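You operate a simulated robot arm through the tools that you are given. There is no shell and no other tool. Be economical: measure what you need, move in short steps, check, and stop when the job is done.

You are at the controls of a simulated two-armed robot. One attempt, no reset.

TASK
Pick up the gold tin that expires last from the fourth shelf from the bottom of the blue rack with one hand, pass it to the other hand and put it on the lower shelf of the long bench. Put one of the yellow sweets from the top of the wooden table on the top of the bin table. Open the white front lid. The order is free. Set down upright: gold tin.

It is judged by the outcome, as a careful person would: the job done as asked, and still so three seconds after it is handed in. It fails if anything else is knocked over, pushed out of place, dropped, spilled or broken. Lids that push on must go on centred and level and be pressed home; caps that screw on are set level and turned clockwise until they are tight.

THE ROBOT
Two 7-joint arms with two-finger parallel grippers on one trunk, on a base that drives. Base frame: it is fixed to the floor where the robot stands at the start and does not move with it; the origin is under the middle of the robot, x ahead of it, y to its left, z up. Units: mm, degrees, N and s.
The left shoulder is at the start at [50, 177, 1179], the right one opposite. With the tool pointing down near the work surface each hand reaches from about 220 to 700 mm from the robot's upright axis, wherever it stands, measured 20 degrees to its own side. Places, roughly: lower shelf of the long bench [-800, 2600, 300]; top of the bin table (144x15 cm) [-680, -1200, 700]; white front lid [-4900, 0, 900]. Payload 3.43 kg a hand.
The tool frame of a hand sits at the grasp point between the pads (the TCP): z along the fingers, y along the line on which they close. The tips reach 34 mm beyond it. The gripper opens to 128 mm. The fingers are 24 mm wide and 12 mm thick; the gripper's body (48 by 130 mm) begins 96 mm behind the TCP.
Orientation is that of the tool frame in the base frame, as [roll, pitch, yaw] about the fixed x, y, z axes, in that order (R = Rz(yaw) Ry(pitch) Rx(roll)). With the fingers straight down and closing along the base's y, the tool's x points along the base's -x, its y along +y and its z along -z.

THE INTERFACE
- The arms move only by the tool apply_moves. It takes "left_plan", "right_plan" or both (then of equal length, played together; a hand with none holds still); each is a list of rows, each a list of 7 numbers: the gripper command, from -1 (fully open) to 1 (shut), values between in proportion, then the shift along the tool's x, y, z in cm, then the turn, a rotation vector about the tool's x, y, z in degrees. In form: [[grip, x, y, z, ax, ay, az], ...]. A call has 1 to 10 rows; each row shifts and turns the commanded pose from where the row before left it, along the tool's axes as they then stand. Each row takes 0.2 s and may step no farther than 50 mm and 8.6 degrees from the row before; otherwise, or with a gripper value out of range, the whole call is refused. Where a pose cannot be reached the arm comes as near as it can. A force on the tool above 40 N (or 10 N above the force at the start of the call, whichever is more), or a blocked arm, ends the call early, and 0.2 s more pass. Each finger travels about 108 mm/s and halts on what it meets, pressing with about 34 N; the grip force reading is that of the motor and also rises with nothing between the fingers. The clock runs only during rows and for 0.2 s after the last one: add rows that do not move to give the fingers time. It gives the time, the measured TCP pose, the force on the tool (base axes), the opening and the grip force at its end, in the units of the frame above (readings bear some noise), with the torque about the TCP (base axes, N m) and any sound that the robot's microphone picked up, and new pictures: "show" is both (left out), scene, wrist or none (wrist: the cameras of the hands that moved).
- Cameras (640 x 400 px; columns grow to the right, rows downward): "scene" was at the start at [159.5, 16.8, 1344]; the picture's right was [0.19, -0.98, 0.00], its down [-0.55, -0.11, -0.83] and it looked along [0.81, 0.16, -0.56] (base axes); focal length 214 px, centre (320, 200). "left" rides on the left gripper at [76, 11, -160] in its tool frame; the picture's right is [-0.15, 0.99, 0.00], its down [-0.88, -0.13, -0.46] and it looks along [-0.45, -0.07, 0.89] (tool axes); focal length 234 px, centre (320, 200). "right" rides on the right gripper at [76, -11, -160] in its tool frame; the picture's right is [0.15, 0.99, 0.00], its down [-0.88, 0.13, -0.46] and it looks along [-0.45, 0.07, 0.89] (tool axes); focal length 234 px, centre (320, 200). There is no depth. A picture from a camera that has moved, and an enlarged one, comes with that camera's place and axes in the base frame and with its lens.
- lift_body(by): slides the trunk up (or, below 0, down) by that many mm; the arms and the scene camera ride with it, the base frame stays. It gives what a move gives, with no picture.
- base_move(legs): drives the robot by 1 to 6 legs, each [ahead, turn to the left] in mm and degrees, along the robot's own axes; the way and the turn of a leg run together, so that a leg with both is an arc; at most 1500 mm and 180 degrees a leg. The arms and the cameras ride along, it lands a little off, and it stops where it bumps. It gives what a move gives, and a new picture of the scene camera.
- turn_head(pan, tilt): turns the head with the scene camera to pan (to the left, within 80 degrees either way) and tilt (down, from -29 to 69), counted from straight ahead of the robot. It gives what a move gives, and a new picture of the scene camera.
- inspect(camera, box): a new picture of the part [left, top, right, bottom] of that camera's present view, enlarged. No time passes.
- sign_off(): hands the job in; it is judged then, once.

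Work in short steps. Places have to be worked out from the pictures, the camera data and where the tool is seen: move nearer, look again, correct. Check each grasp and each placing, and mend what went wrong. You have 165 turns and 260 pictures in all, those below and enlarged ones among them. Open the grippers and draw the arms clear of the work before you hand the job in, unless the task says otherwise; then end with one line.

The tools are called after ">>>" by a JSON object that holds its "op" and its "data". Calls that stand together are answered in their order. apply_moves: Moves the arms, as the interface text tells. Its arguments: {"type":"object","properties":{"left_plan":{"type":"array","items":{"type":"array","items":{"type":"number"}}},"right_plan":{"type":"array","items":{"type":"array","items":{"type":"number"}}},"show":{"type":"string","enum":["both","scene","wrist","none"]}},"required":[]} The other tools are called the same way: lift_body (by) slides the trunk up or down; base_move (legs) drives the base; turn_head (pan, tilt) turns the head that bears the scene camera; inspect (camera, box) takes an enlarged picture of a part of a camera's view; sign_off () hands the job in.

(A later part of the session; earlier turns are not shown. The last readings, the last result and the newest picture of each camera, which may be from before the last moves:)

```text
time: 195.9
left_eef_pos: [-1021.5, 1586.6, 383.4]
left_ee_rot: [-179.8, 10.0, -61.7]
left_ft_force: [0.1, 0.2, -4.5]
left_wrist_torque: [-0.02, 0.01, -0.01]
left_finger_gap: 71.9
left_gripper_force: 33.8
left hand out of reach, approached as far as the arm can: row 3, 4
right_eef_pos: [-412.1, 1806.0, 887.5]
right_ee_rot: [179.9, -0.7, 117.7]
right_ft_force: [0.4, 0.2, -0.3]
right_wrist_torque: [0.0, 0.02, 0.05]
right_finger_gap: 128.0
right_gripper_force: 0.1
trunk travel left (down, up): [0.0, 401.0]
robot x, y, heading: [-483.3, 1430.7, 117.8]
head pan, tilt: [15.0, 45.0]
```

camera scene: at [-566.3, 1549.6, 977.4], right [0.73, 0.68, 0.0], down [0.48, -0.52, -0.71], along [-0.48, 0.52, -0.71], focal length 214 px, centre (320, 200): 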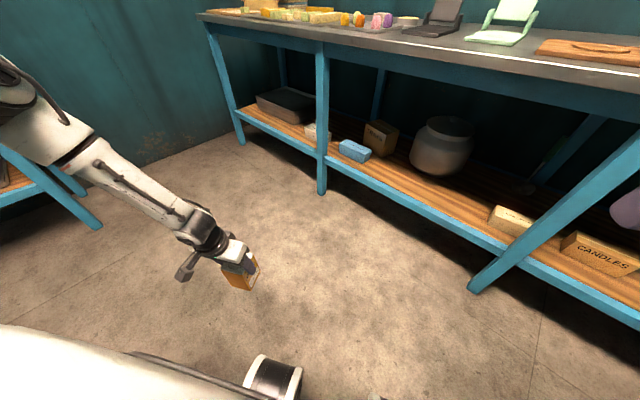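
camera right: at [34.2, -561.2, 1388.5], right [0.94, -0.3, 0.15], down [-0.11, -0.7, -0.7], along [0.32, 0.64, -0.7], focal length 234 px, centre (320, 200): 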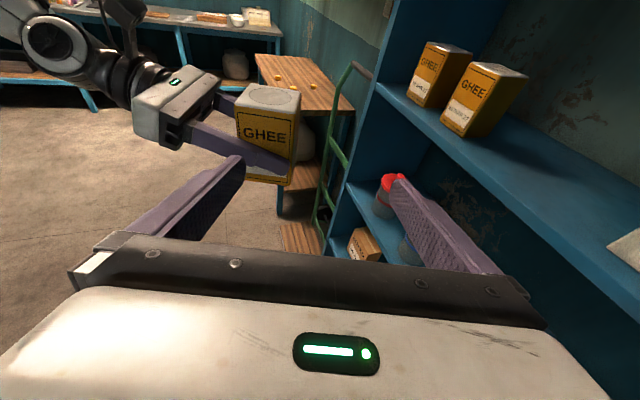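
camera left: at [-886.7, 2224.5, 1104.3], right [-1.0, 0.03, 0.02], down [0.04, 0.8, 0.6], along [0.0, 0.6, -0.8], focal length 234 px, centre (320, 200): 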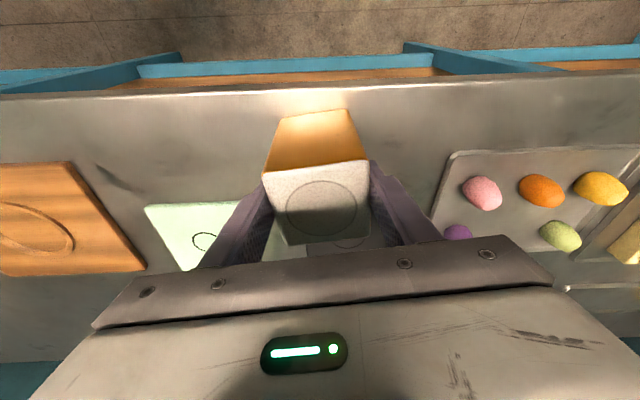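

383 here (tin base would be 285) — enough. I test 60 mm further forward to keep the elbow away from the bench, and lift the right hand 150 mm out of the way.

>>> {"op": "apply_moves", "data": {"left_plan": [[1, -0.35, 0, -2.0, 0, 0, 0], [1, -3.0, 0, 0.5, 0, 0, 0], [1, -3.0, 0, 0.5, 0, 0, 0], [1, 0.35, 0, 2.0, 0, 0, 0]], "right_plan": [[-1, 0, 0, -4, 0, 0, 0], [-1, 0, 0, -4, 0, 0, 0], [-1, 0, 0, -4, 0, 0, 0], [-1, 0, 0, -4, 0, 0, 0]], "show": "scene"}}

```text
time: 196.9
left_eef_pos: [-1050.7, 1631.5, 400.2]
left_ee_rot: [179.9, 10.0, -61.9]
left_ft_force: [-0.2, 0.4, -5.7]
left_wrist_torque: [-0.03, -0.05, 0.03]
left_finger_gap: 71.8
left_gripper_force: 33.7
left hand out of reach, approached as far as the arm can: row 4
right_eef_pos: [-437.7, 1814.0, 1010.6]
right_ee_rot: [179.8, -1.0, 117.7]
right_ft_force: [-0.6, -0.7, -0.1]
right_wrist_torque: [-0.01, -0.01, 0.0]
right_finger_gap: 128.1
right_gripper_force: 0.0
right hand out of reach, approached as far as the arm can: row 3, 4
trunk travel left (down, up): [0.0, 401.0]
robot x, y, heading: [-484.7, 1429.7, 117.8]
head pan, tilt: [15.0, 45.0]
camera scene: at [-566.5, 1549.6, 977.4], right [0.73, 0.68, 0.0], down [0.48, -0.52, -0.71], along [-0.48, 0.52, -0.71], focal length 214 px, centre (320, 200)
```

scene: 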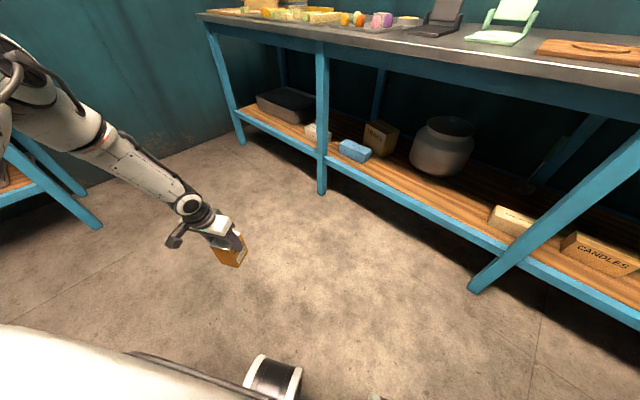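

The further outward the arm, the lower it goes. I yaw the hand 45° outward so it points along the arm's radial direction and test the depth there.

>>> {"op": "apply_moves", "data": {"left_plan": [[1, -0.7, 0, -3.9, 0, 0, 0], [1, 0, 0, 0, -1.3, 0, -7.39], [1, 0, 0, 0, -1.3, 0, -7.39], [1, 0, 0, 0, -1.3, 0, -7.39], [1, 0, 0, 0, -1.3, 0, -7.39], [1, 0, 0, 0, -1.3, 0, -7.39], [1, 0, 0, 0, -1.3, 0, -7.39], [1, 0.7, 0, 3.9, 0, 0, 0], [1, 0.7, 0, 3.9, 0, 0, 0]], "show": "scene"}}

```text
time: 198.9
left_eef_pos: [-1045.0, 1616.2, 399.4]
left_ee_rot: [-179.9, 10.0, -16.7]
left_ft_force: [0.2, 0.0, -5.5]
left_wrist_torque: [-0.02, -0.03, 0.02]
left_finger_gap: 72.0
left_gripper_force: 34.2
left hand out of reach, approached as far as the arm can: row 8, 9
right_eef_pos: [-437.7, 1815.0, 1008.4]
right_ee_rot: [179.8, -0.9, 117.8]
right_ft_force: [-0.5, 0.0, 0.2]
right_wrist_torque: [-0.01, -0.01, 0.0]
right_finger_gap: 127.9
right_gripper_force: 0.0
trunk travel left (down, up): [0.0, 401.0]
robot x, y, heading: [-482.0, 1429.0, 117.8]
head pan, tilt: [15.0, 45.0]
camera scene: at [-566.5, 1549.6, 977.4], right [0.73, 0.68, 0.0], down [0.48, -0.52, -0.71], along [-0.48, 0.52, -0.71], focal length 214 px, centre (320, 200)
```

scene: 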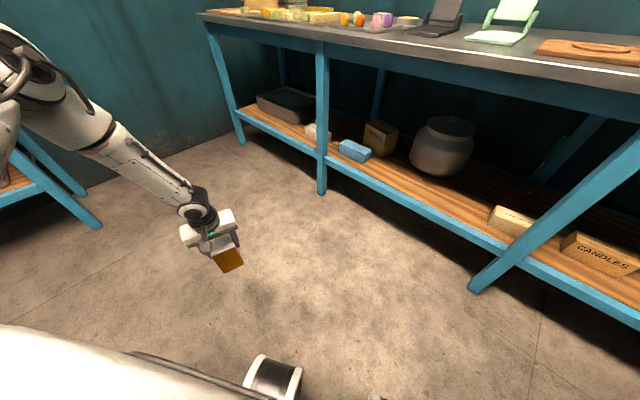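

Same depth here. I move 100 mm further outward and test again.

>>> {"op": "apply_moves", "data": {"left_plan": [[1, -0.3, 0, -1.5, 0, 0, 0], [1, -2.5, 2.5, 0, 0, 0, 0], [1, -2.5, 2.5, 0, 0, 0, 0], [1, -2.0, 2.0, 0, 0, 0, 0], [1, 0.7, 0, 3.0, 0, 0, 0], [1, 0.7, 0, 3.0, 0, 0, 0]], "show": "none"}}

```text
time: 200.3
left_eef_pos: [-1131.2, 1568.7, 406.8]
left_ee_rot: [-180.0, 10.0, -16.8]
left_ft_force: [-0.3, -0.4, -4.3]
left_wrist_torque: [-0.03, -0.03, 0.01]
left_finger_gap: 71.6
left_gripper_force: 34.1
left hand out of reach, approached as far as the arm can: row 5, 6
right_eef_pos: [-437.0, 1814.1, 1008.3]
right_ee_rot: [179.8, -0.9, 117.7]
right_ft_force: [0.6, -0.4, 0.0]
right_wrist_torque: [0.02, -0.04, 0.02]
right_finger_gap: 127.9
right_gripper_force: 0.1
trunk travel left (down, up): [0.0, 401.0]
robot x, y, heading: [-476.8, 1428.7, 117.6]
head pan, tilt: [15.0, 45.0]
```

Promising: further round to the left the arm stays low at longer reach. I test about 60° left of ahead.

>>> {"op": "apply_moves", "data": {"left_plan": [[1, -0.35, 0, -2, 0, 0, 0], [1, 0.7, 3.8, 0, -1.3, 0, -7.4], [1, 0.7, 3.8, 0, -1.3, 0, -7.4], [1, 0.7, 3.8, 0, 0, 0, 0], [1, 0.7, 3.8, 0, 0, 0, 0], [1, 0.7, 0, 3.0, 0, 0, 0], [1, 0.7, 0, 3.0, 0, 0, 0]], "show": "none"}}

```text
time: 201.9
left_eef_pos: [-1120.3, 1416.3, 360.5]
left_ee_rot: [-179.9, 10.0, -1.8]
left_ft_force: [-1.0, 0.6, -4.8]
left_wrist_torque: [-0.02, -0.02, 0.03]
left_finger_gap: 71.8
left_gripper_force: 34.2
right_eef_pos: [-438.3, 1814.3, 1007.7]
right_ee_rot: [179.8, -0.9, 117.7]
right_ft_force: [1.0, 0.6, -0.4]
right_wrist_torque: [-0.02, 0.01, -0.01]
right_finger_gap: 128.0
right_gripper_force: 0.0
trunk travel left (down, up): [0.0, 401.0]
robot x, y, heading: [-476.4, 1432.7, 117.6]
head pan, tilt: [15.0, 45.0]
```

Excellent: z 360 without hitting limits, at 60° left. So I'll approach the bench with my left side. I raise to travel height 415 and extend a little, then drive round to the start of the approach.

>>> {"op": "apply_moves", "data": {"left_plan": [[1, -0.7, 0, -3.9, 0, 0, 0], [1, -0.26, 0, -1.6, 0, 0, 0], [1, -2.46, 0, 0.43, 0, 0, 0], [1, -2.46, 0, 0.43, 0, 0, 0]], "show": "none"}}

>>> {"op": "base_move", "data": {"legs": [[0, -127.3], [-516, 0], [0, 39]]}}

>>> {"op": "turn_head", "data": {"pan": 60, "tilt": 40}}

```text
time: 202.9
left_eef_pos: [-1171.2, 1417.7, 416.5]
left_ee_rot: [-179.9, 9.9, -1.7]
left_ft_force: [0.0, -0.8, -5.1]
left_wrist_torque: [0.01, -0.03, 0.01]
left_finger_gap: 71.8
left_gripper_force: 33.5
right_eef_pos: [-436.6, 1814.2, 1008.6]
right_ee_rot: [179.8, -0.9, 117.7]
right_ft_force: [0.5, 1.2, 0.3]
right_wrist_torque: [-0.04, -0.01, 0.01]
right_finger_gap: 127.9
right_gripper_force: 0.0
trunk travel left (down, up): [0.0, 401.0]
robot x, y, heading: [-481.0, 1430.0, 117.5]
head pan, tilt: [15.0, 45.0]
```

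```text
time: 213.0
left_eef_pos: [-1032.7, 2194.4, 415.2]
left_ee_rot: [-179.8, 9.9, -88.5]
left_ft_force: [-0.2, -0.1, -4.6]
left_wrist_torque: [-0.04, 0.02, 0.02]
left_finger_gap: 71.8
left_gripper_force: 33.9
right_eef_pos: [-593.8, 1484.9, 1010.6]
right_ee_rot: [179.8, -0.8, 31.0]
right_ft_force: [-0.3, 0.8, -0.2]
right_wrist_torque: [0.01, -0.02, -0.01]
right_finger_gap: 127.9
right_gripper_force: 0.0
trunk travel left (down, up): [0.0, 401.0]
robot x, y, heading: [-981.7, 1509.4, 30.9]
head pan, tilt: [15.0, 45.0]
camera scene: at [-862.0, 1601.6, 977.4], right [0.72, -0.69, 0.0], down [-0.49, -0.51, -0.71], along [0.49, 0.51, -0.71], focal length 214 px, centre (320, 200)
```

scene: 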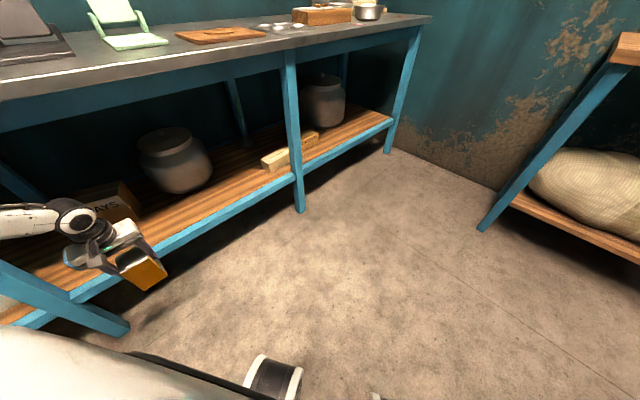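

```text
time: 214.1
left_eef_pos: [-1031.7, 2194.8, 416.9]
left_ee_rot: [-179.8, 9.9, -88.4]
left_ft_force: [0.5, 0.0, -5.6]
left_wrist_torque: [-0.01, 0.03, 0.0]
left_finger_gap: 71.8
left_gripper_force: 34.0
right_eef_pos: [-593.3, 1486.1, 1008.2]
right_ee_rot: [179.8, -0.8, 31.0]
right_ft_force: [-0.6, 1.0, -0.1]
right_wrist_torque: [-0.01, 0.03, -0.04]
right_finger_gap: 128.0
right_gripper_force: 0.1
trunk travel left (down, up): [0.0, 401.0]
robot x, y, heading: [-983.4, 1508.5, 31.2]
head pan, tilt: [60.0, 40.0]
camera scene: at [-919.9, 1628.1, 984.7], right [1.0, 0.02, 0.0], down [0.01, -0.64, -0.77], along [-0.01, 0.77, -0.64], focal length 214 px, centre (320, 200)
```

scene: 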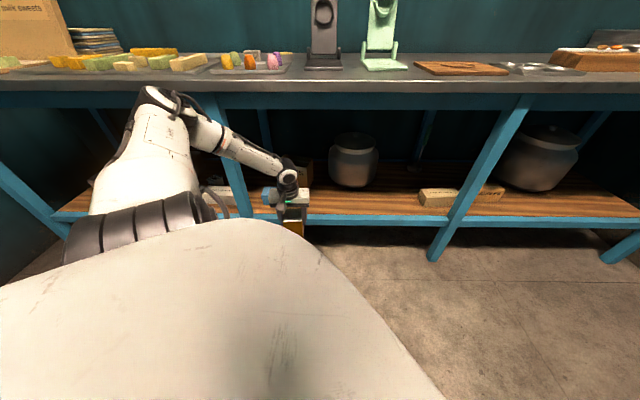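

The view confirms a clear path: sponge starts at x≈-443, pot centre ≈-746 far back, block ends ≈-1030. I raise 25 mm for safety and drive 340 mm along heading 31° to bring the tin to about (-741,2370).

>>> {"op": "apply_moves", "data": {"left_plan": [[1, -0.44, 0, -2.46, 0, 0, 0]], "show": "none"}}

>>> {"op": "base_move", "data": {"legs": [[200, 0]]}}

```text
time: 214.5
left_eef_pos: [-1033.2, 2193.3, 440.0]
left_ee_rot: [-179.9, 9.8, -88.5]
left_ft_force: [0.6, 0.3, -5.0]
left_wrist_torque: [-0.08, 0.0, -0.01]
left_finger_gap: 71.8
left_gripper_force: 34.6
right_eef_pos: [-593.3, 1485.9, 1008.4]
right_ee_rot: [179.8, -1.0, 30.9]
right_ft_force: [-0.8, -0.1, -0.1]
right_wrist_torque: [-0.05, 0.0, 0.0]
right_finger_gap: 128.1
right_gripper_force: 0.0
trunk travel left (down, up): [0.0, 401.0]
robot x, y, heading: [-983.1, 1507.3, 31.0]
head pan, tilt: [60.0, 40.0]
```

```text
time: 216.1
left_eef_pos: [-863.5, 2296.1, 440.3]
left_ee_rot: [-179.9, 9.9, -88.4]
left_ft_force: [-0.7, 0.1, -5.3]
left_wrist_torque: [-0.03, 0.0, 0.0]
left_finger_gap: 71.9
left_gripper_force: 34.4
right_eef_pos: [-425.7, 1584.3, 1009.9]
right_ee_rot: [179.7, -0.9, 30.9]
right_ft_force: [0.8, -0.7, -0.6]
right_wrist_torque: [-0.04, 0.01, 0.03]
right_finger_gap: 127.8
right_gripper_force: 0.1
trunk travel left (down, up): [0.0, 401.0]
robot x, y, heading: [-809.2, 1604.7, 30.7]
head pan, tilt: [60.0, 40.0]
camera scene: at [-751.3, 1729.0, 984.7], right [1.0, 0.02, 0.0], down [0.01, -0.64, -0.77], along [-0.01, 0.77, -0.64], focal length 214 px, centre (320, 200)
```

scene: 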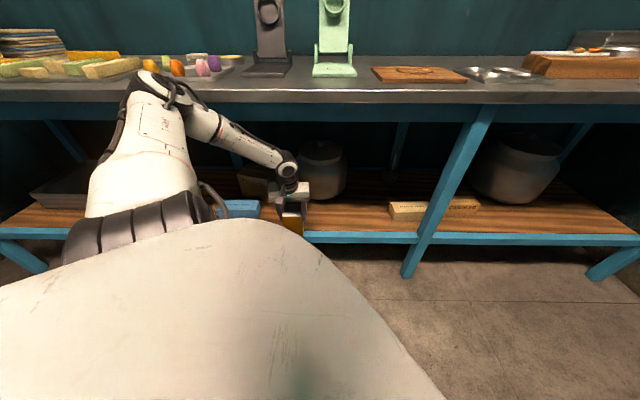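

I check the wrist view before entering.

>>> {"op": "inspect", "data": {"camera": "left", "box": [0, 0, 640, 400]}}

```text
1.00 times, centred on (320, 200) of left (not enlarged: the box is as wide or as high as the picture)
camera zoom: at [-872.2, 2193.0, 584.0], right [-0.99, 0.12, 0.02], down [0.11, 0.79, 0.6], along [0.05, 0.6, -0.8], focal length 234 px, centre (320, 200)
```

zoom: 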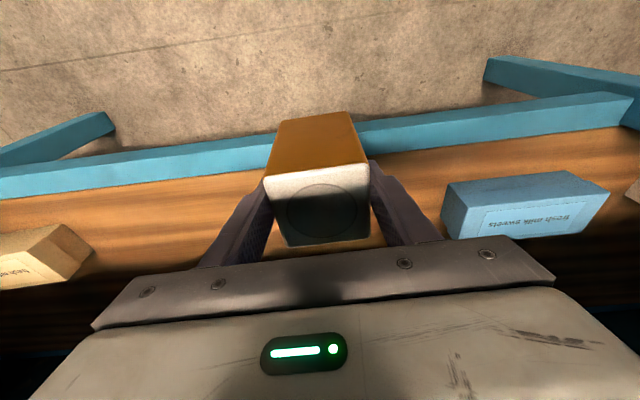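

Clear. I drive the remaining 145 mm.

>>> {"op": "base_move", "data": {"legs": [[145, 0]]}}

>>> {"op": "inspect", "data": {"camera": "left", "box": [0, 0, 640, 400]}}

```text
time: 217.6
left_eef_pos: [-738.0, 2365.9, 436.9]
left_ee_rot: [179.9, 9.3, -88.6]
left_ft_force: [-0.1, 0.0, -5.6]
left_wrist_torque: [-0.04, 0.04, 0.03]
left_finger_gap: 71.7
left_gripper_force: 34.1
right_eef_pos: [-300.0, 1660.6, 1008.6]
right_ee_rot: [179.8, -0.9, 30.9]
right_ft_force: [-0.7, -1.4, 0.4]
right_wrist_torque: [-0.01, 0.02, 0.03]
right_finger_gap: 128.1
right_gripper_force: 0.0
trunk travel left (down, up): [0.0, 401.0]
robot x, y, heading: [-688.2, 1684.2, 31.2]
head pan, tilt: [60.0, 40.0]
stopped in leg 1: the robot was blocked; the commanded pose is now the measured one
camera scene: at [-625.6, 1804.1, 984.7], right [1.0, 0.02, 0.0], down [0.01, -0.64, -0.77], along [-0.01, 0.77, -0.64], focal length 214 px, centre (320, 200)
```

scene: 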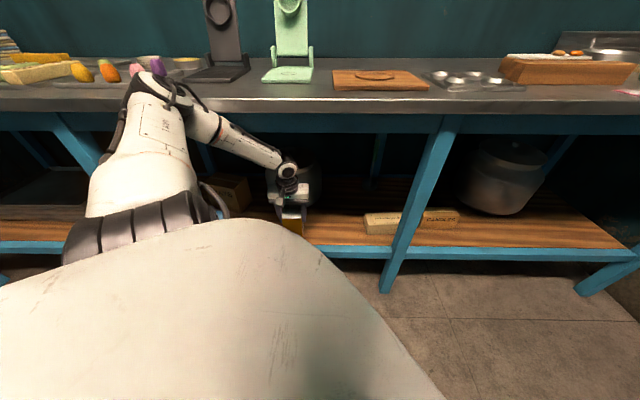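

```text
1.00 times, centred on (320, 200) of left (not enlarged: the box is as wide or as high as the picture)
camera zoom: at [-748.1, 2265.2, 581.3], right [-0.99, 0.12, 0.03], down [0.11, 0.8, 0.59], along [0.05, 0.59, -0.81], focal length 234 px, centre (320, 200)
```

zoom: 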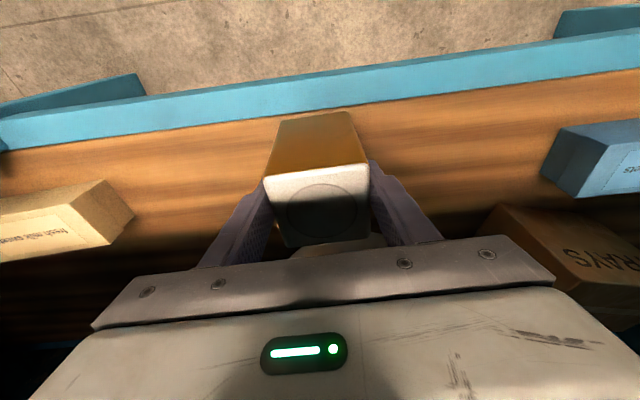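

The base reports a block right at the end (forces are nil). The tin is over the shelf but partly above the front beam; I extend the arm 25 mm deeper.

>>> {"op": "apply_moves", "data": {"left_plan": [[1, -1.3, 0, 0.2, 0, 0, 0], [1, -1.3, 0, 0.2, 0, 0, 0]], "show": "none"}}

```text
time: 218.2
left_eef_pos: [-735.5, 2382.7, 438.8]
left_ee_rot: [179.9, 8.9, -89.3]
left_ft_force: [-0.2, -0.4, -4.6]
left_wrist_torque: [-0.06, -0.02, 0.0]
left_finger_gap: 71.8
left_gripper_force: 33.9
right_eef_pos: [-298.4, 1653.4, 1008.1]
right_ee_rot: [-179.7, -1.1, 31.1]
right_ft_force: [0.6, 0.8, -0.3]
right_wrist_torque: [0.02, 0.0, 0.02]
right_finger_gap: 128.1
right_gripper_force: 0.1
trunk travel left (down, up): [0.0, 401.0]
robot x, y, heading: [-684.5, 1678.3, 30.8]
head pan, tilt: [60.0, 40.0]
```

The forearm is leaning lightly on the bench front. The tin now lies fully over the boards (y 2347–2419). I lower it gently.

>>> {"op": "apply_moves", "data": {"left_plan": [[1, 0.15, 0, 1.0, 0, 0, 0], [1, 0.15, 0, 1.0, 0, 0, 0], [1, 0.15, 0, 1.0, 0, 0, 0]]}}

```text
time: 219.0
left_eef_pos: [-739.4, 2395.1, 409.5]
left_ee_rot: [180.0, 9.5, -88.4]
left_ft_force: [0.6, 0.1, -5.1]
left_wrist_torque: [-0.04, 0.0, -0.01]
left_finger_gap: 72.0
left_gripper_force: 33.9
right_eef_pos: [-297.2, 1661.5, 1008.4]
right_ee_rot: [179.9, -0.9, 31.0]
right_ft_force: [0.3, 0.5, 0.4]
right_wrist_torque: [0.02, -0.01, -0.03]
right_finger_gap: 128.1
right_gripper_force: 0.1
trunk travel left (down, up): [0.0, 401.0]
robot x, y, heading: [-688.6, 1685.9, 31.1]
head pan, tilt: [60.0, 40.0]
camera scene: at [-625.6, 1805.2, 984.8], right [1.0, 0.02, 0.0], down [0.01, -0.64, -0.77], along [-0.01, 0.77, -0.64], focal length 214 px, centre (320, 200)
camera left: at [-748.5, 2292.7, 553.1], right [-0.99, 0.12, 0.02], down [0.11, 0.8, 0.6], along [0.05, 0.59, -0.8], focal length 234 px, centre (320, 200)
```

scene: 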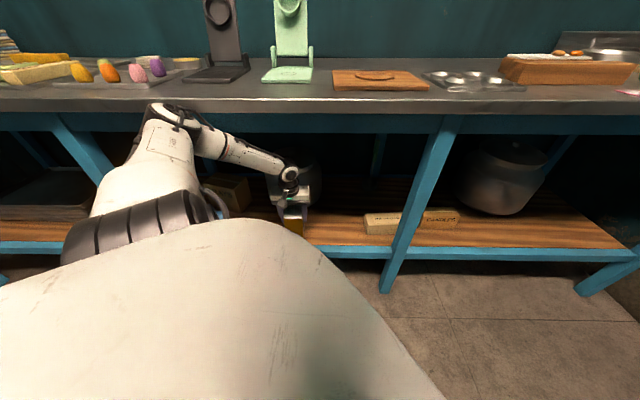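
left: 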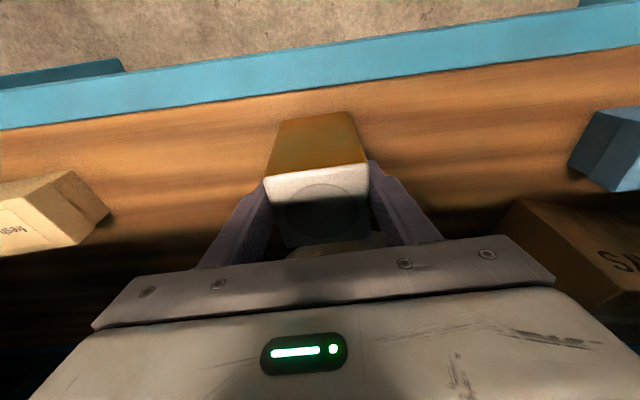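

It freed itself and dropped to 409 with the tin at y 2395. I continue down in 6 mm steps until contact.

>>> {"op": "apply_moves", "data": {"left_plan": [[1, 0.1, 0, 0.6, 0, 0, 0], [1, 0.1, 0, 0.6, 0, 0, 0]], "show": "none"}}

```text
time: 219.6
left_eef_pos: [-740.1, 2394.9, 401.3]
left_ee_rot: [179.9, 10.0, -88.5]
left_ft_force: [-2.2, -10.0, 23.9]
left_wrist_torque: [0.25, 0.24, 0.14]
left_finger_gap: 71.7
left_gripper_force: 34.2
right_eef_pos: [-299.7, 1658.6, 1009.5]
right_ee_rot: [179.9, -1.0, 31.0]
right_ft_force: [0.5, 0.5, -0.2]
right_wrist_torque: [0.02, 0.01, -0.02]
right_finger_gap: 128.1
right_gripper_force: 0.1
trunk travel left (down, up): [0.0, 401.0]
robot x, y, heading: [-689.7, 1683.6, 31.2]
head pan, tilt: [60.0, 40.0]
```

Contact at TCP z 401, hand pitch equal to the grasp pitch, so the tin is upright. I ease 3 mm and open.

>>> {"op": "apply_moves", "data": {"left_plan": [[1, -0.05, 0, -0.3, 0, 0, 0], [0.5, 0, 0, 0, 0, 0, 0], [0, 0, 0, 0, 0, 0, 0], [-1, 0, 0, 0, 0, 0, 0], [-1, 0, 0, 0, 0, 0, 0]], "show": "wrist"}}

```text
time: 220.8
left_eef_pos: [-739.9, 2394.4, 399.2]
left_ee_rot: [179.8, 9.4, -88.6]
left_ft_force: [-0.3, -0.7, 0.0]
left_wrist_torque: [0.0, -0.01, -0.02]
left_finger_gap: 127.9
left_gripper_force: 0.1
right_eef_pos: [-299.6, 1661.5, 1009.6]
right_ee_rot: [179.9, -0.9, 31.0]
right_ft_force: [-1.0, 0.4, -0.2]
right_wrist_torque: [-0.03, -0.01, -0.01]
right_finger_gap: 127.9
right_gripper_force: 0.1
trunk travel left (down, up): [0.0, 401.0]
robot x, y, heading: [-684.5, 1684.4, 30.8]
head pan, tilt: [60.0, 40.0]
camera left: at [-749.7, 2292.4, 543.3], right [-0.99, 0.12, 0.03], down [0.11, 0.8, 0.59], along [0.05, 0.59, -0.8], focal length 234 px, centre (320, 200)
```

left: 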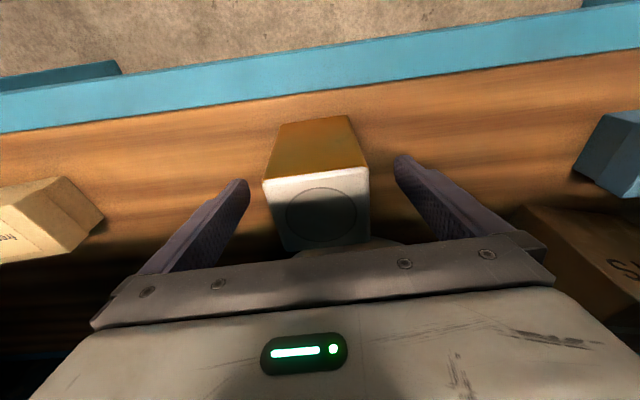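

The tin stands. The fingers straddle it sideways, so I draw the hand straight back out (−y) 120 mm.

>>> {"op": "apply_moves", "data": {"left_plan": [[-1, 2.9, 0, -0.9, 0, 0, 0], [-1, 2.9, 0, -0.9, 0, 0, 0], [-1, 2.9, 0, -0.5, 0, 0, 0], [-1, 2.9, 0, -0.5, 0, 0, 0]]}}

```text
time: 221.8
left_eef_pos: [-734.5, 2275.7, 407.7]
left_ee_rot: [179.9, 9.5, -88.3]
left_ft_force: [0.0, 0.4, 0.1]
left_wrist_torque: [-0.01, 0.02, 0.03]
left_finger_gap: 127.8
left_gripper_force: 0.1
right_eef_pos: [-299.9, 1660.5, 1008.7]
right_ee_rot: [180.0, -0.9, 31.1]
right_ft_force: [0.6, 0.4, 0.6]
right_wrist_torque: [0.0, -0.02, -0.01]
right_finger_gap: 128.0
right_gripper_force: 0.1
trunk travel left (down, up): [0.0, 401.0]
robot x, y, heading: [-684.7, 1682.9, 31.2]
head pan, tilt: [60.0, 40.0]
camera scene: at [-625.5, 1803.7, 984.8], right [1.0, 0.02, 0.0], down [0.01, -0.64, -0.77], along [-0.01, 0.77, -0.64], focal length 214 px, centre (320, 200)
camera left: at [-744.4, 2174.3, 551.8], right [-0.99, 0.12, 0.02], down [0.11, 0.8, 0.6], along [0.05, 0.59, -0.8], focal length 234 px, centre (320, 200)
```

scene: 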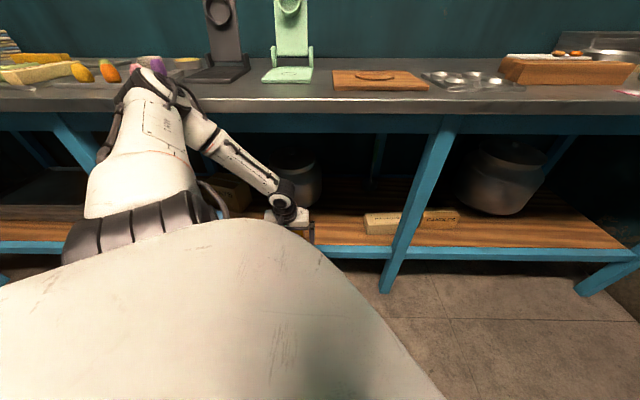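
left: 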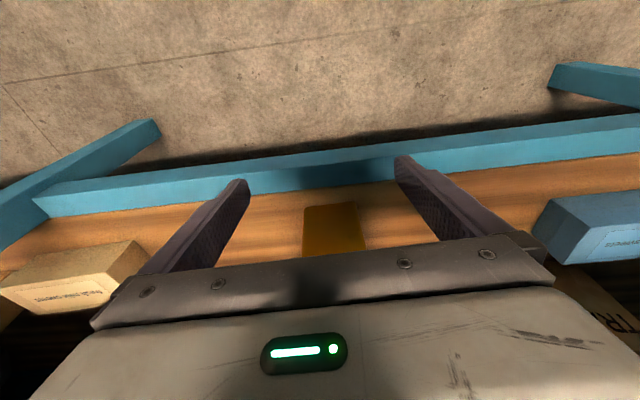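

Clear of the tin. I reverse 350 mm and look at the placed tin.

>>> {"op": "base_move", "data": {"legs": [[-350, 0]]}}

>>> {"op": "inspect", "data": {"camera": "scene", "box": [280, 50, 600, 250]}}

```text
time: 224.1
left_eef_pos: [-1033.3, 2095.3, 407.9]
left_ee_rot: [179.9, 9.5, -88.9]
left_ft_force: [-0.2, -0.3, -0.6]
left_wrist_torque: [0.0, -0.01, -0.01]
left_finger_gap: 127.6
left_gripper_force: 0.1
right_eef_pos: [-601.1, 1478.8, 1008.6]
right_ee_rot: [179.9, -0.8, 30.8]
right_ft_force: [0.1, 0.1, 0.0]
right_wrist_torque: [-0.03, 0.0, 0.01]
right_finger_gap: 127.8
right_gripper_force: 0.1
trunk travel left (down, up): [0.0, 401.0]
robot x, y, heading: [-985.4, 1503.3, 30.8]
head pan, tilt: [60.0, 40.0]
camera scene: at [-927.1, 1622.9, 984.7], right [1.0, 0.01, 0.0], down [0.01, -0.64, -0.77], along [-0.01, 0.77, -0.64], focal length 214 px, centre (320, 200)
```

scene: 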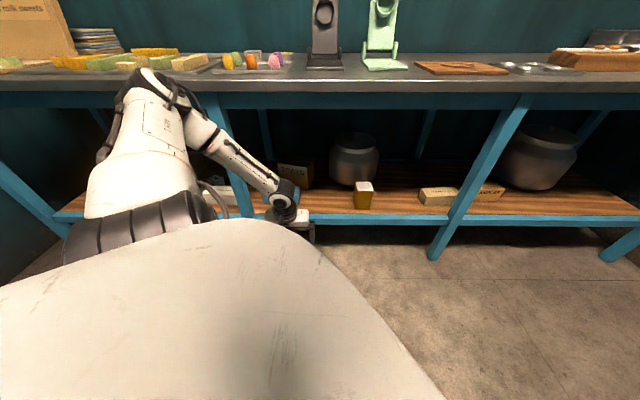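

```text
2.00 times, centred on (440, 150) of scene
camera zoom: at [-927.1, 1622.9, 984.7], right [1.0, 0.01, 0.0], down [0.01, -0.64, -0.77], along [-0.01, 0.77, -0.64], focal length 429 px, centre (80, 300)
```

zoom: 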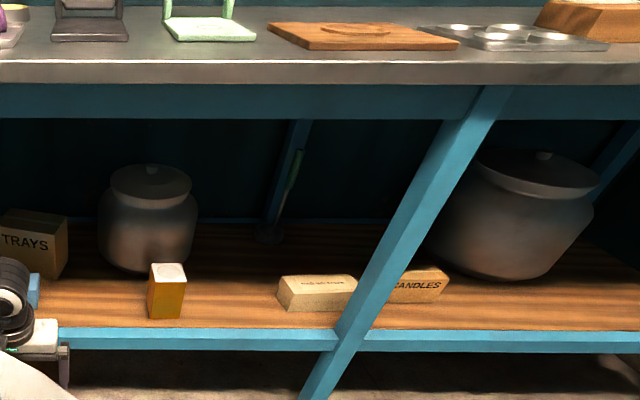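

The gold tin stands upright on the lower shelf. Next the sweets: I raise the trunk and bring the left hand in, pointing straight down.

>>> {"op": "lift_body", "data": {"by": 350}}

>>> {"op": "apply_moves", "data": {"left_plan": [[-1, 0, 0, 0, 0, 4.7, 0], [-1, 0, 0, 0, 0, 4.7, 0], [-1, 2.4, -3.75, 0, 0, 0, 0], [-1, 2.4, -3.75, 0, 0, 0, 0], [-1, 2.4, -3.75, 0, 0, 0, 0], [-1, 2.4, -3.75, 0, 0, 0, 0], [-1, 2.4, -3.75, 0, 0, 0, 0], [-1, 2.4, -3.75, 0, 0, 0, 0], [-1, 2.4, -3.75, 0, 0, 0, 0]], "show": "none"}}

>>> {"op": "apply_moves", "data": {"left_plan": [[-1, 0, 0, -3, 0, 0, 8.5], [-1, 0, 0, -3, 0, 0, 8.5], [-1, 0, 0, -3, 0, 0, 8.5], [-1, 0, 0, -3, 0, 0, 8.5], [-1, 0, 0, -3, 0, 0, 8.5], [-1, 0, 0, -3, 0, 0, 8.5], [-1, 0, 0, -3, 0, 0, 8.5]], "show": "none"}}

>>> {"op": "turn_head", "data": {"pan": -45, "tilt": 20}}

```text
time: 227.5
left_eef_pos: [-1033.8, 2096.0, 756.7]
left_ee_rot: [180.0, 9.6, -88.9]
left_ft_force: [0.1, 0.5, -0.3]
left_wrist_torque: [-0.01, 0.0, -0.01]
left_finger_gap: 128.1
left_gripper_force: 0.1
right_eef_pos: [-600.9, 1479.3, 1358.9]
right_ee_rot: [179.9, -0.9, 30.7]
right_ft_force: [-0.1, 0.1, -0.3]
right_wrist_torque: [0.02, 0.02, -0.05]
right_finger_gap: 127.8
right_gripper_force: 0.1
trunk travel left (down, up): [-350.0, 51.0]
robot x, y, heading: [-989.0, 1500.7, 30.8]
head pan, tilt: [60.0, 40.0]
```

```text
time: 229.5
left_eef_pos: [-768.4, 1932.6, 755.8]
left_ee_rot: [179.9, 0.3, -88.8]
left_ft_force: [0.7, 0.7, 0.0]
left_wrist_torque: [0.01, 0.09, -0.01]
left_finger_gap: 128.1
left_gripper_force: 0.0
right_eef_pos: [-600.9, 1478.4, 1358.2]
right_ee_rot: [179.9, -0.8, 30.6]
right_ft_force: [0.5, 0.3, 0.9]
right_wrist_torque: [0.02, 0.0, -0.02]
right_finger_gap: 128.2
right_gripper_force: 0.0
trunk travel left (down, up): [-350.0, 51.0]
robot x, y, heading: [-988.1, 1503.9, 30.4]
head pan, tilt: [60.0, 40.0]
```

```text
time: 231.1
left_eef_pos: [-768.6, 1932.6, 966.0]
left_ee_rot: [179.9, 0.0, -148.5]
left_ft_force: [-0.6, 0.7, 0.1]
left_wrist_torque: [0.0, -0.01, 0.04]
left_finger_gap: 128.1
left_gripper_force: 0.2
right_eef_pos: [-601.9, 1477.9, 1358.3]
right_ee_rot: [179.8, -0.8, 30.7]
right_ft_force: [0.1, -0.7, -0.5]
right_wrist_torque: [-0.02, -0.01, 0.0]
right_finger_gap: 128.0
right_gripper_force: 0.1
trunk travel left (down, up): [-350.0, 51.0]
robot x, y, heading: [-988.0, 1502.7, 30.6]
head pan, tilt: [60.0, 40.0]
```

```text
time: 232.9
left_eef_pos: [-768.0, 1933.3, 965.4]
left_ee_rot: [179.9, 0.0, -148.3]
left_ft_force: [0.4, -0.5, -0.3]
left_wrist_torque: [0.01, 0.02, -0.01]
left_finger_gap: 127.8
left_gripper_force: 0.1
right_eef_pos: [-600.7, 1479.1, 1358.6]
right_ee_rot: [-180.0, -1.0, 30.8]
right_ft_force: [0.3, -0.2, 0.0]
right_wrist_torque: [0.0, -0.02, 0.0]
right_finger_gap: 128.1
right_gripper_force: 0.1
trunk travel left (down, up): [-350.0, 51.0]
robot x, y, heading: [-991.2, 1501.5, 30.6]
head pan, tilt: [-45.0, 20.0]
camera scene: at [-835.9, 1514.9, 1366.2], right [-0.25, -0.97, 0.0], down [-0.33, 0.08, -0.94], along [0.91, -0.23, -0.34], focal length 214 px, centre (320, 200)
```

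scene: 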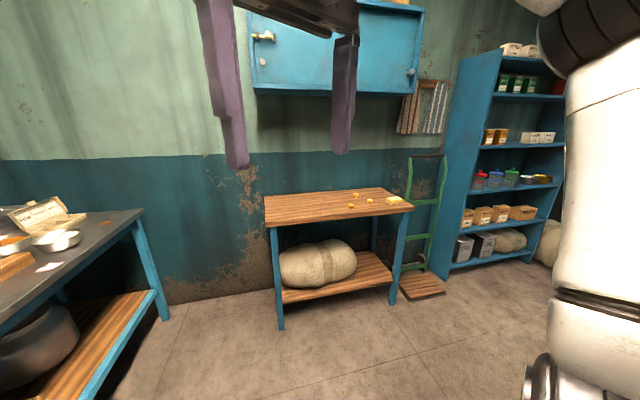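

Table front is at x≈310, y 600–1515, top z≈835; sweets near (420,950). I drive to stand in front of it.

>>> {"op": "base_move", "data": {"legs": [[0, -74], [1091, 0], [0, 43.5]]}}

>>> {"op": "turn_head", "data": {"pan": 15, "tilt": 35}}

>>> {"op": "inspect", "data": {"camera": "left", "box": [0, 0, 640, 400]}}

```text
time: 243.7
left_eef_pos: [224.4, 1030.1, 965.3]
left_ee_rot: [179.8, 0.0, -177.8]
left_ft_force: [0.4, 0.4, -0.1]
left_wrist_torque: [0.0, 0.0, -0.02]
left_finger_gap: 128.2
left_gripper_force: 0.1
right_eef_pos: [145.0, 553.3, 1358.7]
right_ee_rot: [179.8, -0.9, 1.2]
right_ft_force: [-0.9, -0.7, 0.3]
right_wrist_torque: [-0.02, -0.02, 0.01]
right_finger_gap: 127.9
right_gripper_force: 0.1
trunk travel left (down, up): [-350.0, 51.0]
robot x, y, heading: [-181.5, 763.7, 0.9]
head pan, tilt: [-45.0, 20.0]
camera scene: at [-41.3, 701.0, 1366.2], right [-0.69, -0.72, 0.0], down [-0.25, 0.24, -0.94], along [0.68, -0.65, -0.34], focal length 214 px, centre (320, 200)
```

scene: 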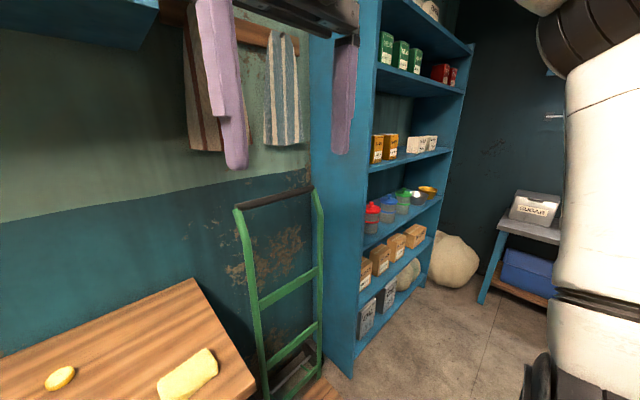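

```text
time: 245.0
left_eef_pos: [223.4, 1030.6, 966.0]
left_ee_rot: [179.7, 0.0, -177.7]
left_ft_force: [0.4, 0.4, 0.3]
left_wrist_torque: [0.0, 0.0, -0.01]
left_finger_gap: 128.0
left_gripper_force: 0.1
right_eef_pos: [144.1, 551.7, 1359.5]
right_ee_rot: [179.9, -0.9, 1.1]
right_ft_force: [-0.8, -0.1, 0.2]
right_wrist_torque: [-0.01, 0.03, -0.02]
right_finger_gap: 127.6
right_gripper_force: 0.0
trunk travel left (down, up): [-350.0, 51.0]
robot x, y, heading: [-178.0, 762.5, 1.2]
head pan, tilt: [15.0, 35.0]
camera scene: at [-23.8, 789.6, 1342.3], right [0.28, -0.96, 0.0], down [-0.55, -0.16, -0.82], along [0.79, 0.23, -0.57], focal length 214 px, centre (320, 200)
```

scene: 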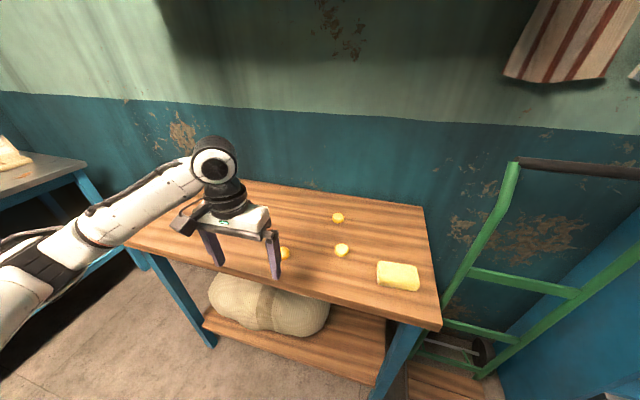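

```text
1.00 times, centred on (320, 200) of left (not enlarged: the box is as wide or as high as the picture)
camera zoom: at [146.0, 1038.1, 1125.2], right [0.11, 0.99, 0.0], down [0.88, -0.1, 0.46], along [0.45, -0.05, -0.89], focal length 234 px, centre (320, 200)
```

zoom: 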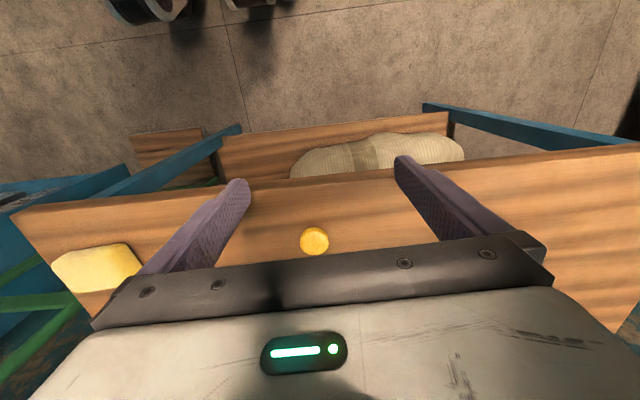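

Nearest sweet triangulates to (355,1006,~850). I move above it with fingers half open and come down to z 900.

>>> {"op": "apply_moves", "data": {"left_plan": [[-0.3, -4.35, -1.0, 0, 0, 0, 0], [-0.3, -4.35, -1.0, 0, 0, 0, 0], [-0.3, -4.35, -1.0, 0, 0, 0, 0], [-0.3, 0, 0, 3.3, 0, 0, 0], [-0.3, 0, 0, 3.3, 0, 0, 0]]}}

```text
time: 246.2
left_eef_pos: [354.4, 1005.2, 899.5]
left_ee_rot: [179.9, 0.1, -177.8]
left_ft_force: [0.8, 0.1, -0.1]
left_wrist_torque: [-0.04, 0.04, -0.03]
left_finger_gap: 82.8
left_gripper_force: 0.1
right_eef_pos: [145.0, 553.3, 1358.6]
right_ee_rot: [179.9, -0.9, 1.2]
right_ft_force: [-0.2, 0.4, -0.4]
right_wrist_torque: [0.03, 0.01, 0.02]
right_finger_gap: 127.8
right_gripper_force: 0.1
trunk travel left (down, up): [-350.0, 51.0]
robot x, y, heading: [-181.4, 766.0, 1.0]
head pan, tilt: [15.0, 35.0]
camera scene: at [-23.5, 789.6, 1342.3], right [0.28, -0.96, 0.0], down [-0.55, -0.16, -0.82], along [0.79, 0.23, -0.57], focal length 214 px, centre (320, 200)
camera left: at [277.2, 1013.3, 1058.7], right [0.11, 0.99, 0.0], down [0.88, -0.1, 0.46], along [0.45, -0.05, -0.89], focal length 234 px, centre (320, 200)
```

scene: 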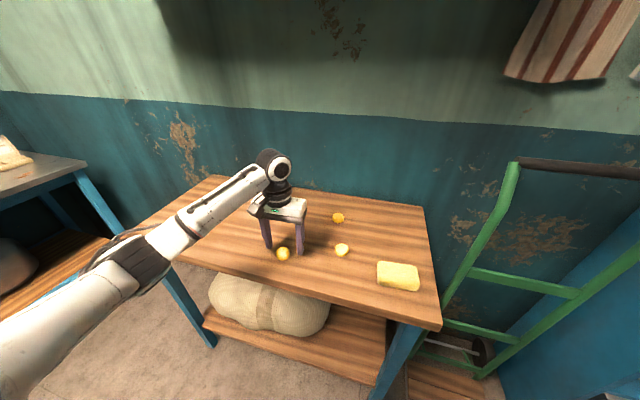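
left: 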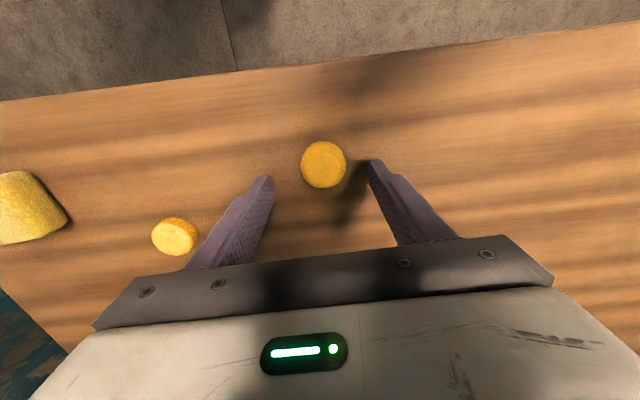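

The sweet is at about (347,1008). I shift slightly and descend towards the table in small steps.

>>> {"op": "apply_moves", "data": {"left_plan": [[-0.3, 0.7, 0.3, 0.8, 0, 0, 0], [-0.3, 0, 0, 0.8, 0, 0, 0], [-0.3, 0, 0, 0.4, 0, 0, 0]], "show": "wrist"}}

```text
time: 247.0
left_eef_pos: [348.1, 1008.1, 884.2]
left_ee_rot: [180.0, 0.2, -177.8]
left_ft_force: [-4.7, 3.9, 21.5]
left_wrist_torque: [-0.69, 0.41, -0.41]
left_finger_gap: 81.9
left_gripper_force: 0.1
right_eef_pos: [141.7, 552.0, 1360.4]
right_ee_rot: [179.9, -0.9, 1.2]
right_ft_force: [-0.4, -0.4, -0.6]
right_wrist_torque: [0.02, -0.01, 0.0]
right_finger_gap: 127.5
right_gripper_force: 0.1
trunk travel left (down, up): [-350.0, 51.0]
robot x, y, heading: [-183.0, 765.3, 1.1]
head pan, tilt: [15.0, 35.0]
camera left: at [269.3, 1016.4, 1042.8], right [0.11, 0.99, 0.0], down [0.88, -0.1, 0.46], along [0.46, -0.05, -0.89], focal length 234 px, centre (320, 200)
```

left: 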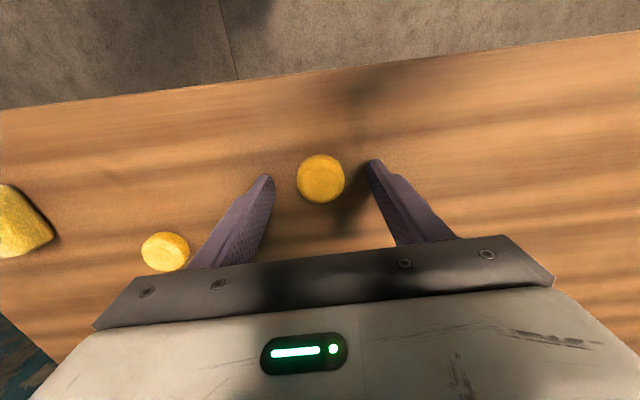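

Table felt at tip z≈850. I raise 5 mm and close on the sweet.

>>> {"op": "apply_moves", "data": {"left_plan": [[-0.3, 0, 0, -0.6, 0, 0, 0], [0.2, 0, 0, 0, 0, 0, 0], [0.6, 0, 0, 0, 0, 0, 0], [1, 0, 0, 0, 0, 0, 0], [1, 0, 0, 0, 0, 0, 0]], "show": "wrist"}}

```text
time: 248.2
left_eef_pos: [348.2, 1007.4, 885.9]
left_ee_rot: [179.9, -0.1, -177.8]
left_ft_force: [0.4, 0.1, -0.2]
left_wrist_torque: [-0.03, -0.02, 0.02]
left_finger_gap: 38.5
left_gripper_force: 34.3
right_eef_pos: [144.1, 552.1, 1359.7]
right_ee_rot: [179.9, -0.9, 1.1]
right_ft_force: [-0.1, -0.3, -0.5]
right_wrist_torque: [0.0, -0.01, 0.02]
right_finger_gap: 127.7
right_gripper_force: 0.1
trunk travel left (down, up): [-350.0, 51.0]
robot x, y, heading: [-181.7, 764.8, 1.3]
head pan, tilt: [15.0, 35.0]
camera left: at [270.7, 1016.6, 1045.4], right [0.11, 0.99, 0.0], down [0.89, -0.1, 0.46], along [0.45, -0.05, -0.89], focal length 234 px, centre (320, 200)
```

left: 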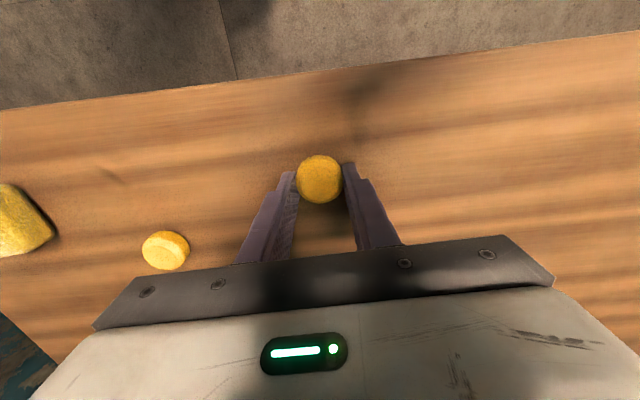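

Gripped at 38.5 mm. I lift and check.

>>> {"op": "apply_moves", "data": {"left_plan": [[1, 0, 0, -3, 0, 0, 0], [1, 0, 0, -4, 0, 0, 0], [1, 0, 0, -4, 0, 0, 0]]}}

```text
time: 249.0
left_eef_pos: [348.2, 1008.7, 995.7]
left_ee_rot: [180.0, 0.0, -177.9]
left_ft_force: [0.3, -0.3, -0.6]
left_wrist_torque: [0.03, 0.04, 0.0]
left_finger_gap: 38.3
left_gripper_force: 33.7
right_eef_pos: [144.1, 552.8, 1358.1]
right_ee_rot: [180.0, -0.9, 1.1]
right_ft_force: [-0.6, 0.3, -0.2]
right_wrist_torque: [0.0, 0.0, 0.01]
right_finger_gap: 128.0
right_gripper_force: 0.2
trunk travel left (down, up): [-350.0, 51.0]
robot x, y, heading: [-179.0, 765.1, 1.1]
head pan, tilt: [15.0, 35.0]
camera scene: at [-24.1, 789.4, 1342.3], right [0.28, -0.96, 0.0], down [-0.55, -0.16, -0.82], along [0.79, 0.23, -0.57], focal length 214 px, centre (320, 200)
camera left: at [270.6, 1016.4, 1154.7], right [0.11, 0.99, 0.0], down [0.89, -0.1, 0.45], along [0.45, -0.05, -0.89], focal length 234 px, centre (320, 200)
```

scene: 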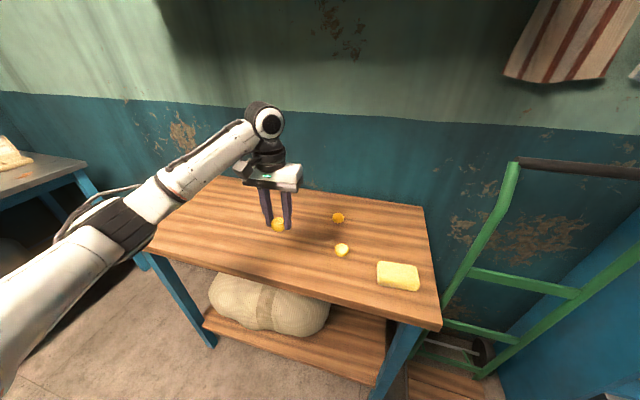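
left: 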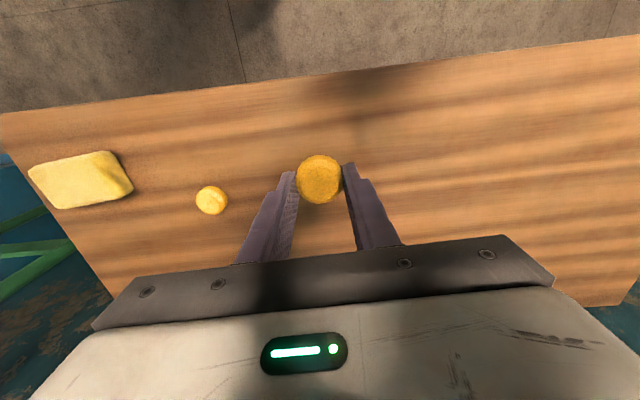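

The sweet is securely held. I reverse clear of the table, then turn and drive towards the bin table.

>>> {"op": "base_move", "data": {"legs": [[-350, 0], [0, -95], [1000, 0]]}}

>>> {"op": "turn_head", "data": {"pan": 0, "tilt": 28}}

```text
time: 260.0
left_eef_pos: [-418.9, -769.7, 994.5]
left_ee_rot: [179.8, 0.0, 86.4]
left_ft_force: [1.0, -0.1, 0.3]
left_wrist_torque: [-0.01, -0.02, 0.03]
left_finger_gap: 38.5
left_gripper_force: 33.9
right_eef_pos: [-851.6, -520.4, 1359.1]
right_ee_rot: [180.0, -1.0, -94.7]
right_ft_force: [-0.5, 0.7, -0.5]
right_wrist_torque: [0.01, 0.01, 0.0]
right_finger_gap: 127.8
right_gripper_force: 0.1
trunk travel left (down, up): [-350.0, 51.0]
robot x, y, heading: [-605.5, -219.4, -94.6]
head pan, tilt: [15.0, 35.0]
camera scene: at [-594.8, -375.4, 1342.3], right [-0.98, -0.18, 0.0], down [-0.1, 0.56, -0.82], along [0.15, -0.81, -0.57], focal length 214 px, centre (320, 200)
```

scene: 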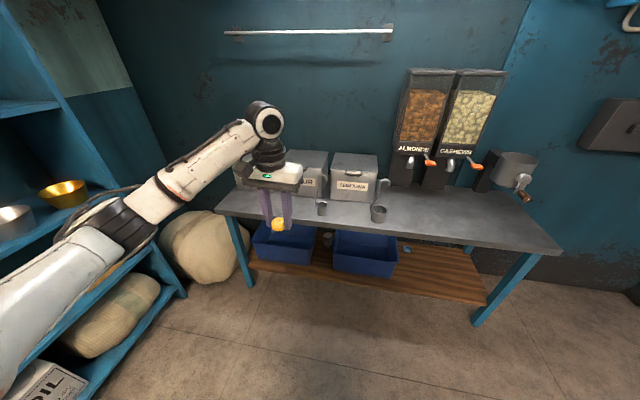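

```text
time: 260.8
left_eef_pos: [-417.8, -768.6, 994.5]
left_ee_rot: [179.8, 0.0, 86.3]
left_ft_force: [-0.1, -0.4, -0.5]
left_wrist_torque: [0.0, -0.03, -0.02]
left_finger_gap: 38.2
left_gripper_force: 34.0
right_eef_pos: [-850.8, -521.3, 1359.4]
right_ee_rot: [179.9, -0.8, -94.7]
right_ft_force: [0.1, 0.2, 0.3]
right_wrist_torque: [0.01, -0.01, -0.05]
right_finger_gap: 127.8
right_gripper_force: 0.0
trunk travel left (down, up): [-350.0, 51.0]
robot x, y, heading: [-605.5, -216.9, -94.1]
head pan, tilt: [0.0, 28.0]
camera scene: at [-617.9, -379.5, 1353.2], right [-1.0, 0.08, 0.0], down [0.04, 0.47, -0.88], along [-0.07, -0.88, -0.47], focal length 214 px, centre (320, 200)
```

scene: 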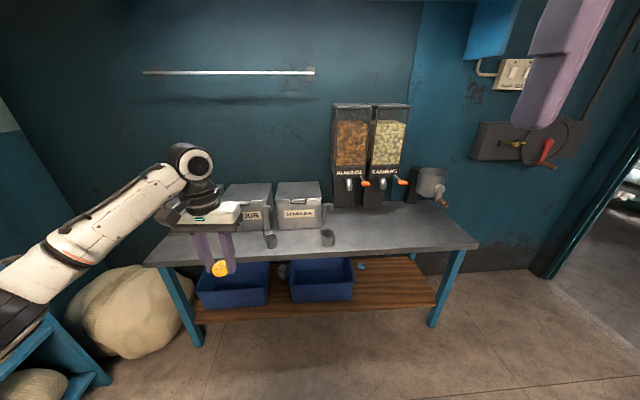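

Free space on the gray top right of the second cup, about (-960,-1180). I drive to bring the left hand above it.

>>> {"op": "base_move", "data": {"legs": [[0, -48.7], [560, 0], [0, 48.7], [70, 0]]}}

>>> {"op": "inspect", "data": {"camera": "left", "box": [0, 0, 640, 400]}}

```text
time: 268.9
left_eef_pos: [-874.4, -1172.3, 994.7]
left_ee_rot: [179.9, -0.1, 85.9]
left_ft_force: [0.8, -0.8, -0.7]
left_wrist_torque: [0.0, -0.03, 0.02]
left_finger_gap: 38.3
left_gripper_force: 33.8
right_eef_pos: [-1304.7, -919.3, 1359.2]
right_ee_rot: [179.9, -0.8, -95.2]
right_ft_force: [-0.3, -1.2, 0.6]
right_wrist_torque: [0.03, -0.04, 0.03]
right_finger_gap: 128.0
right_gripper_force: 0.0
trunk travel left (down, up): [-350.0, 51.0]
robot x, y, heading: [-1057.0, -618.1, -95.3]
head pan, tilt: [0.0, 28.0]
camera scene: at [-1071.1, -780.6, 1353.1], right [-1.0, 0.09, 0.0], down [0.04, 0.47, -0.88], along [-0.08, -0.88, -0.47], focal length 214 px, centre (320, 200)
```

scene: 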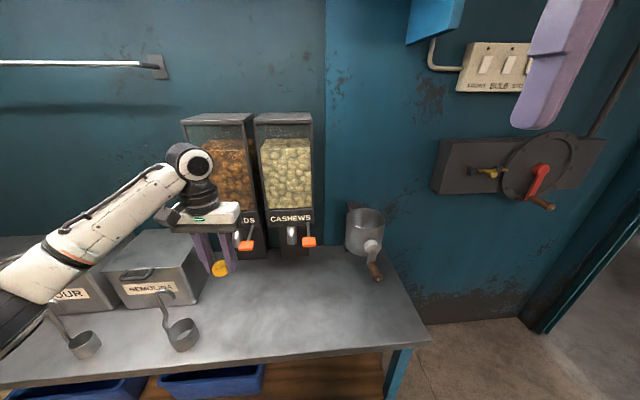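

```text
1.00 times, centred on (320, 200) of left (not enlarged: the box is as wide or as high as the picture)
camera zoom: at [-859.3, -1097.7, 1153.8], right [0.98, -0.22, 0.0], down [-0.2, -0.87, 0.45], along [-0.1, -0.44, -0.89], focal length 234 px, centre (320, 200)
```

zoom: 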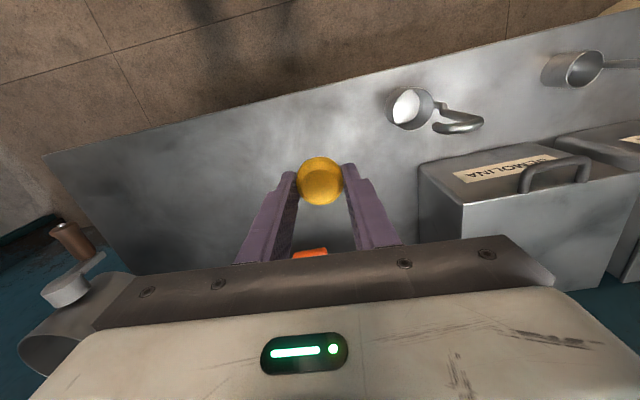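

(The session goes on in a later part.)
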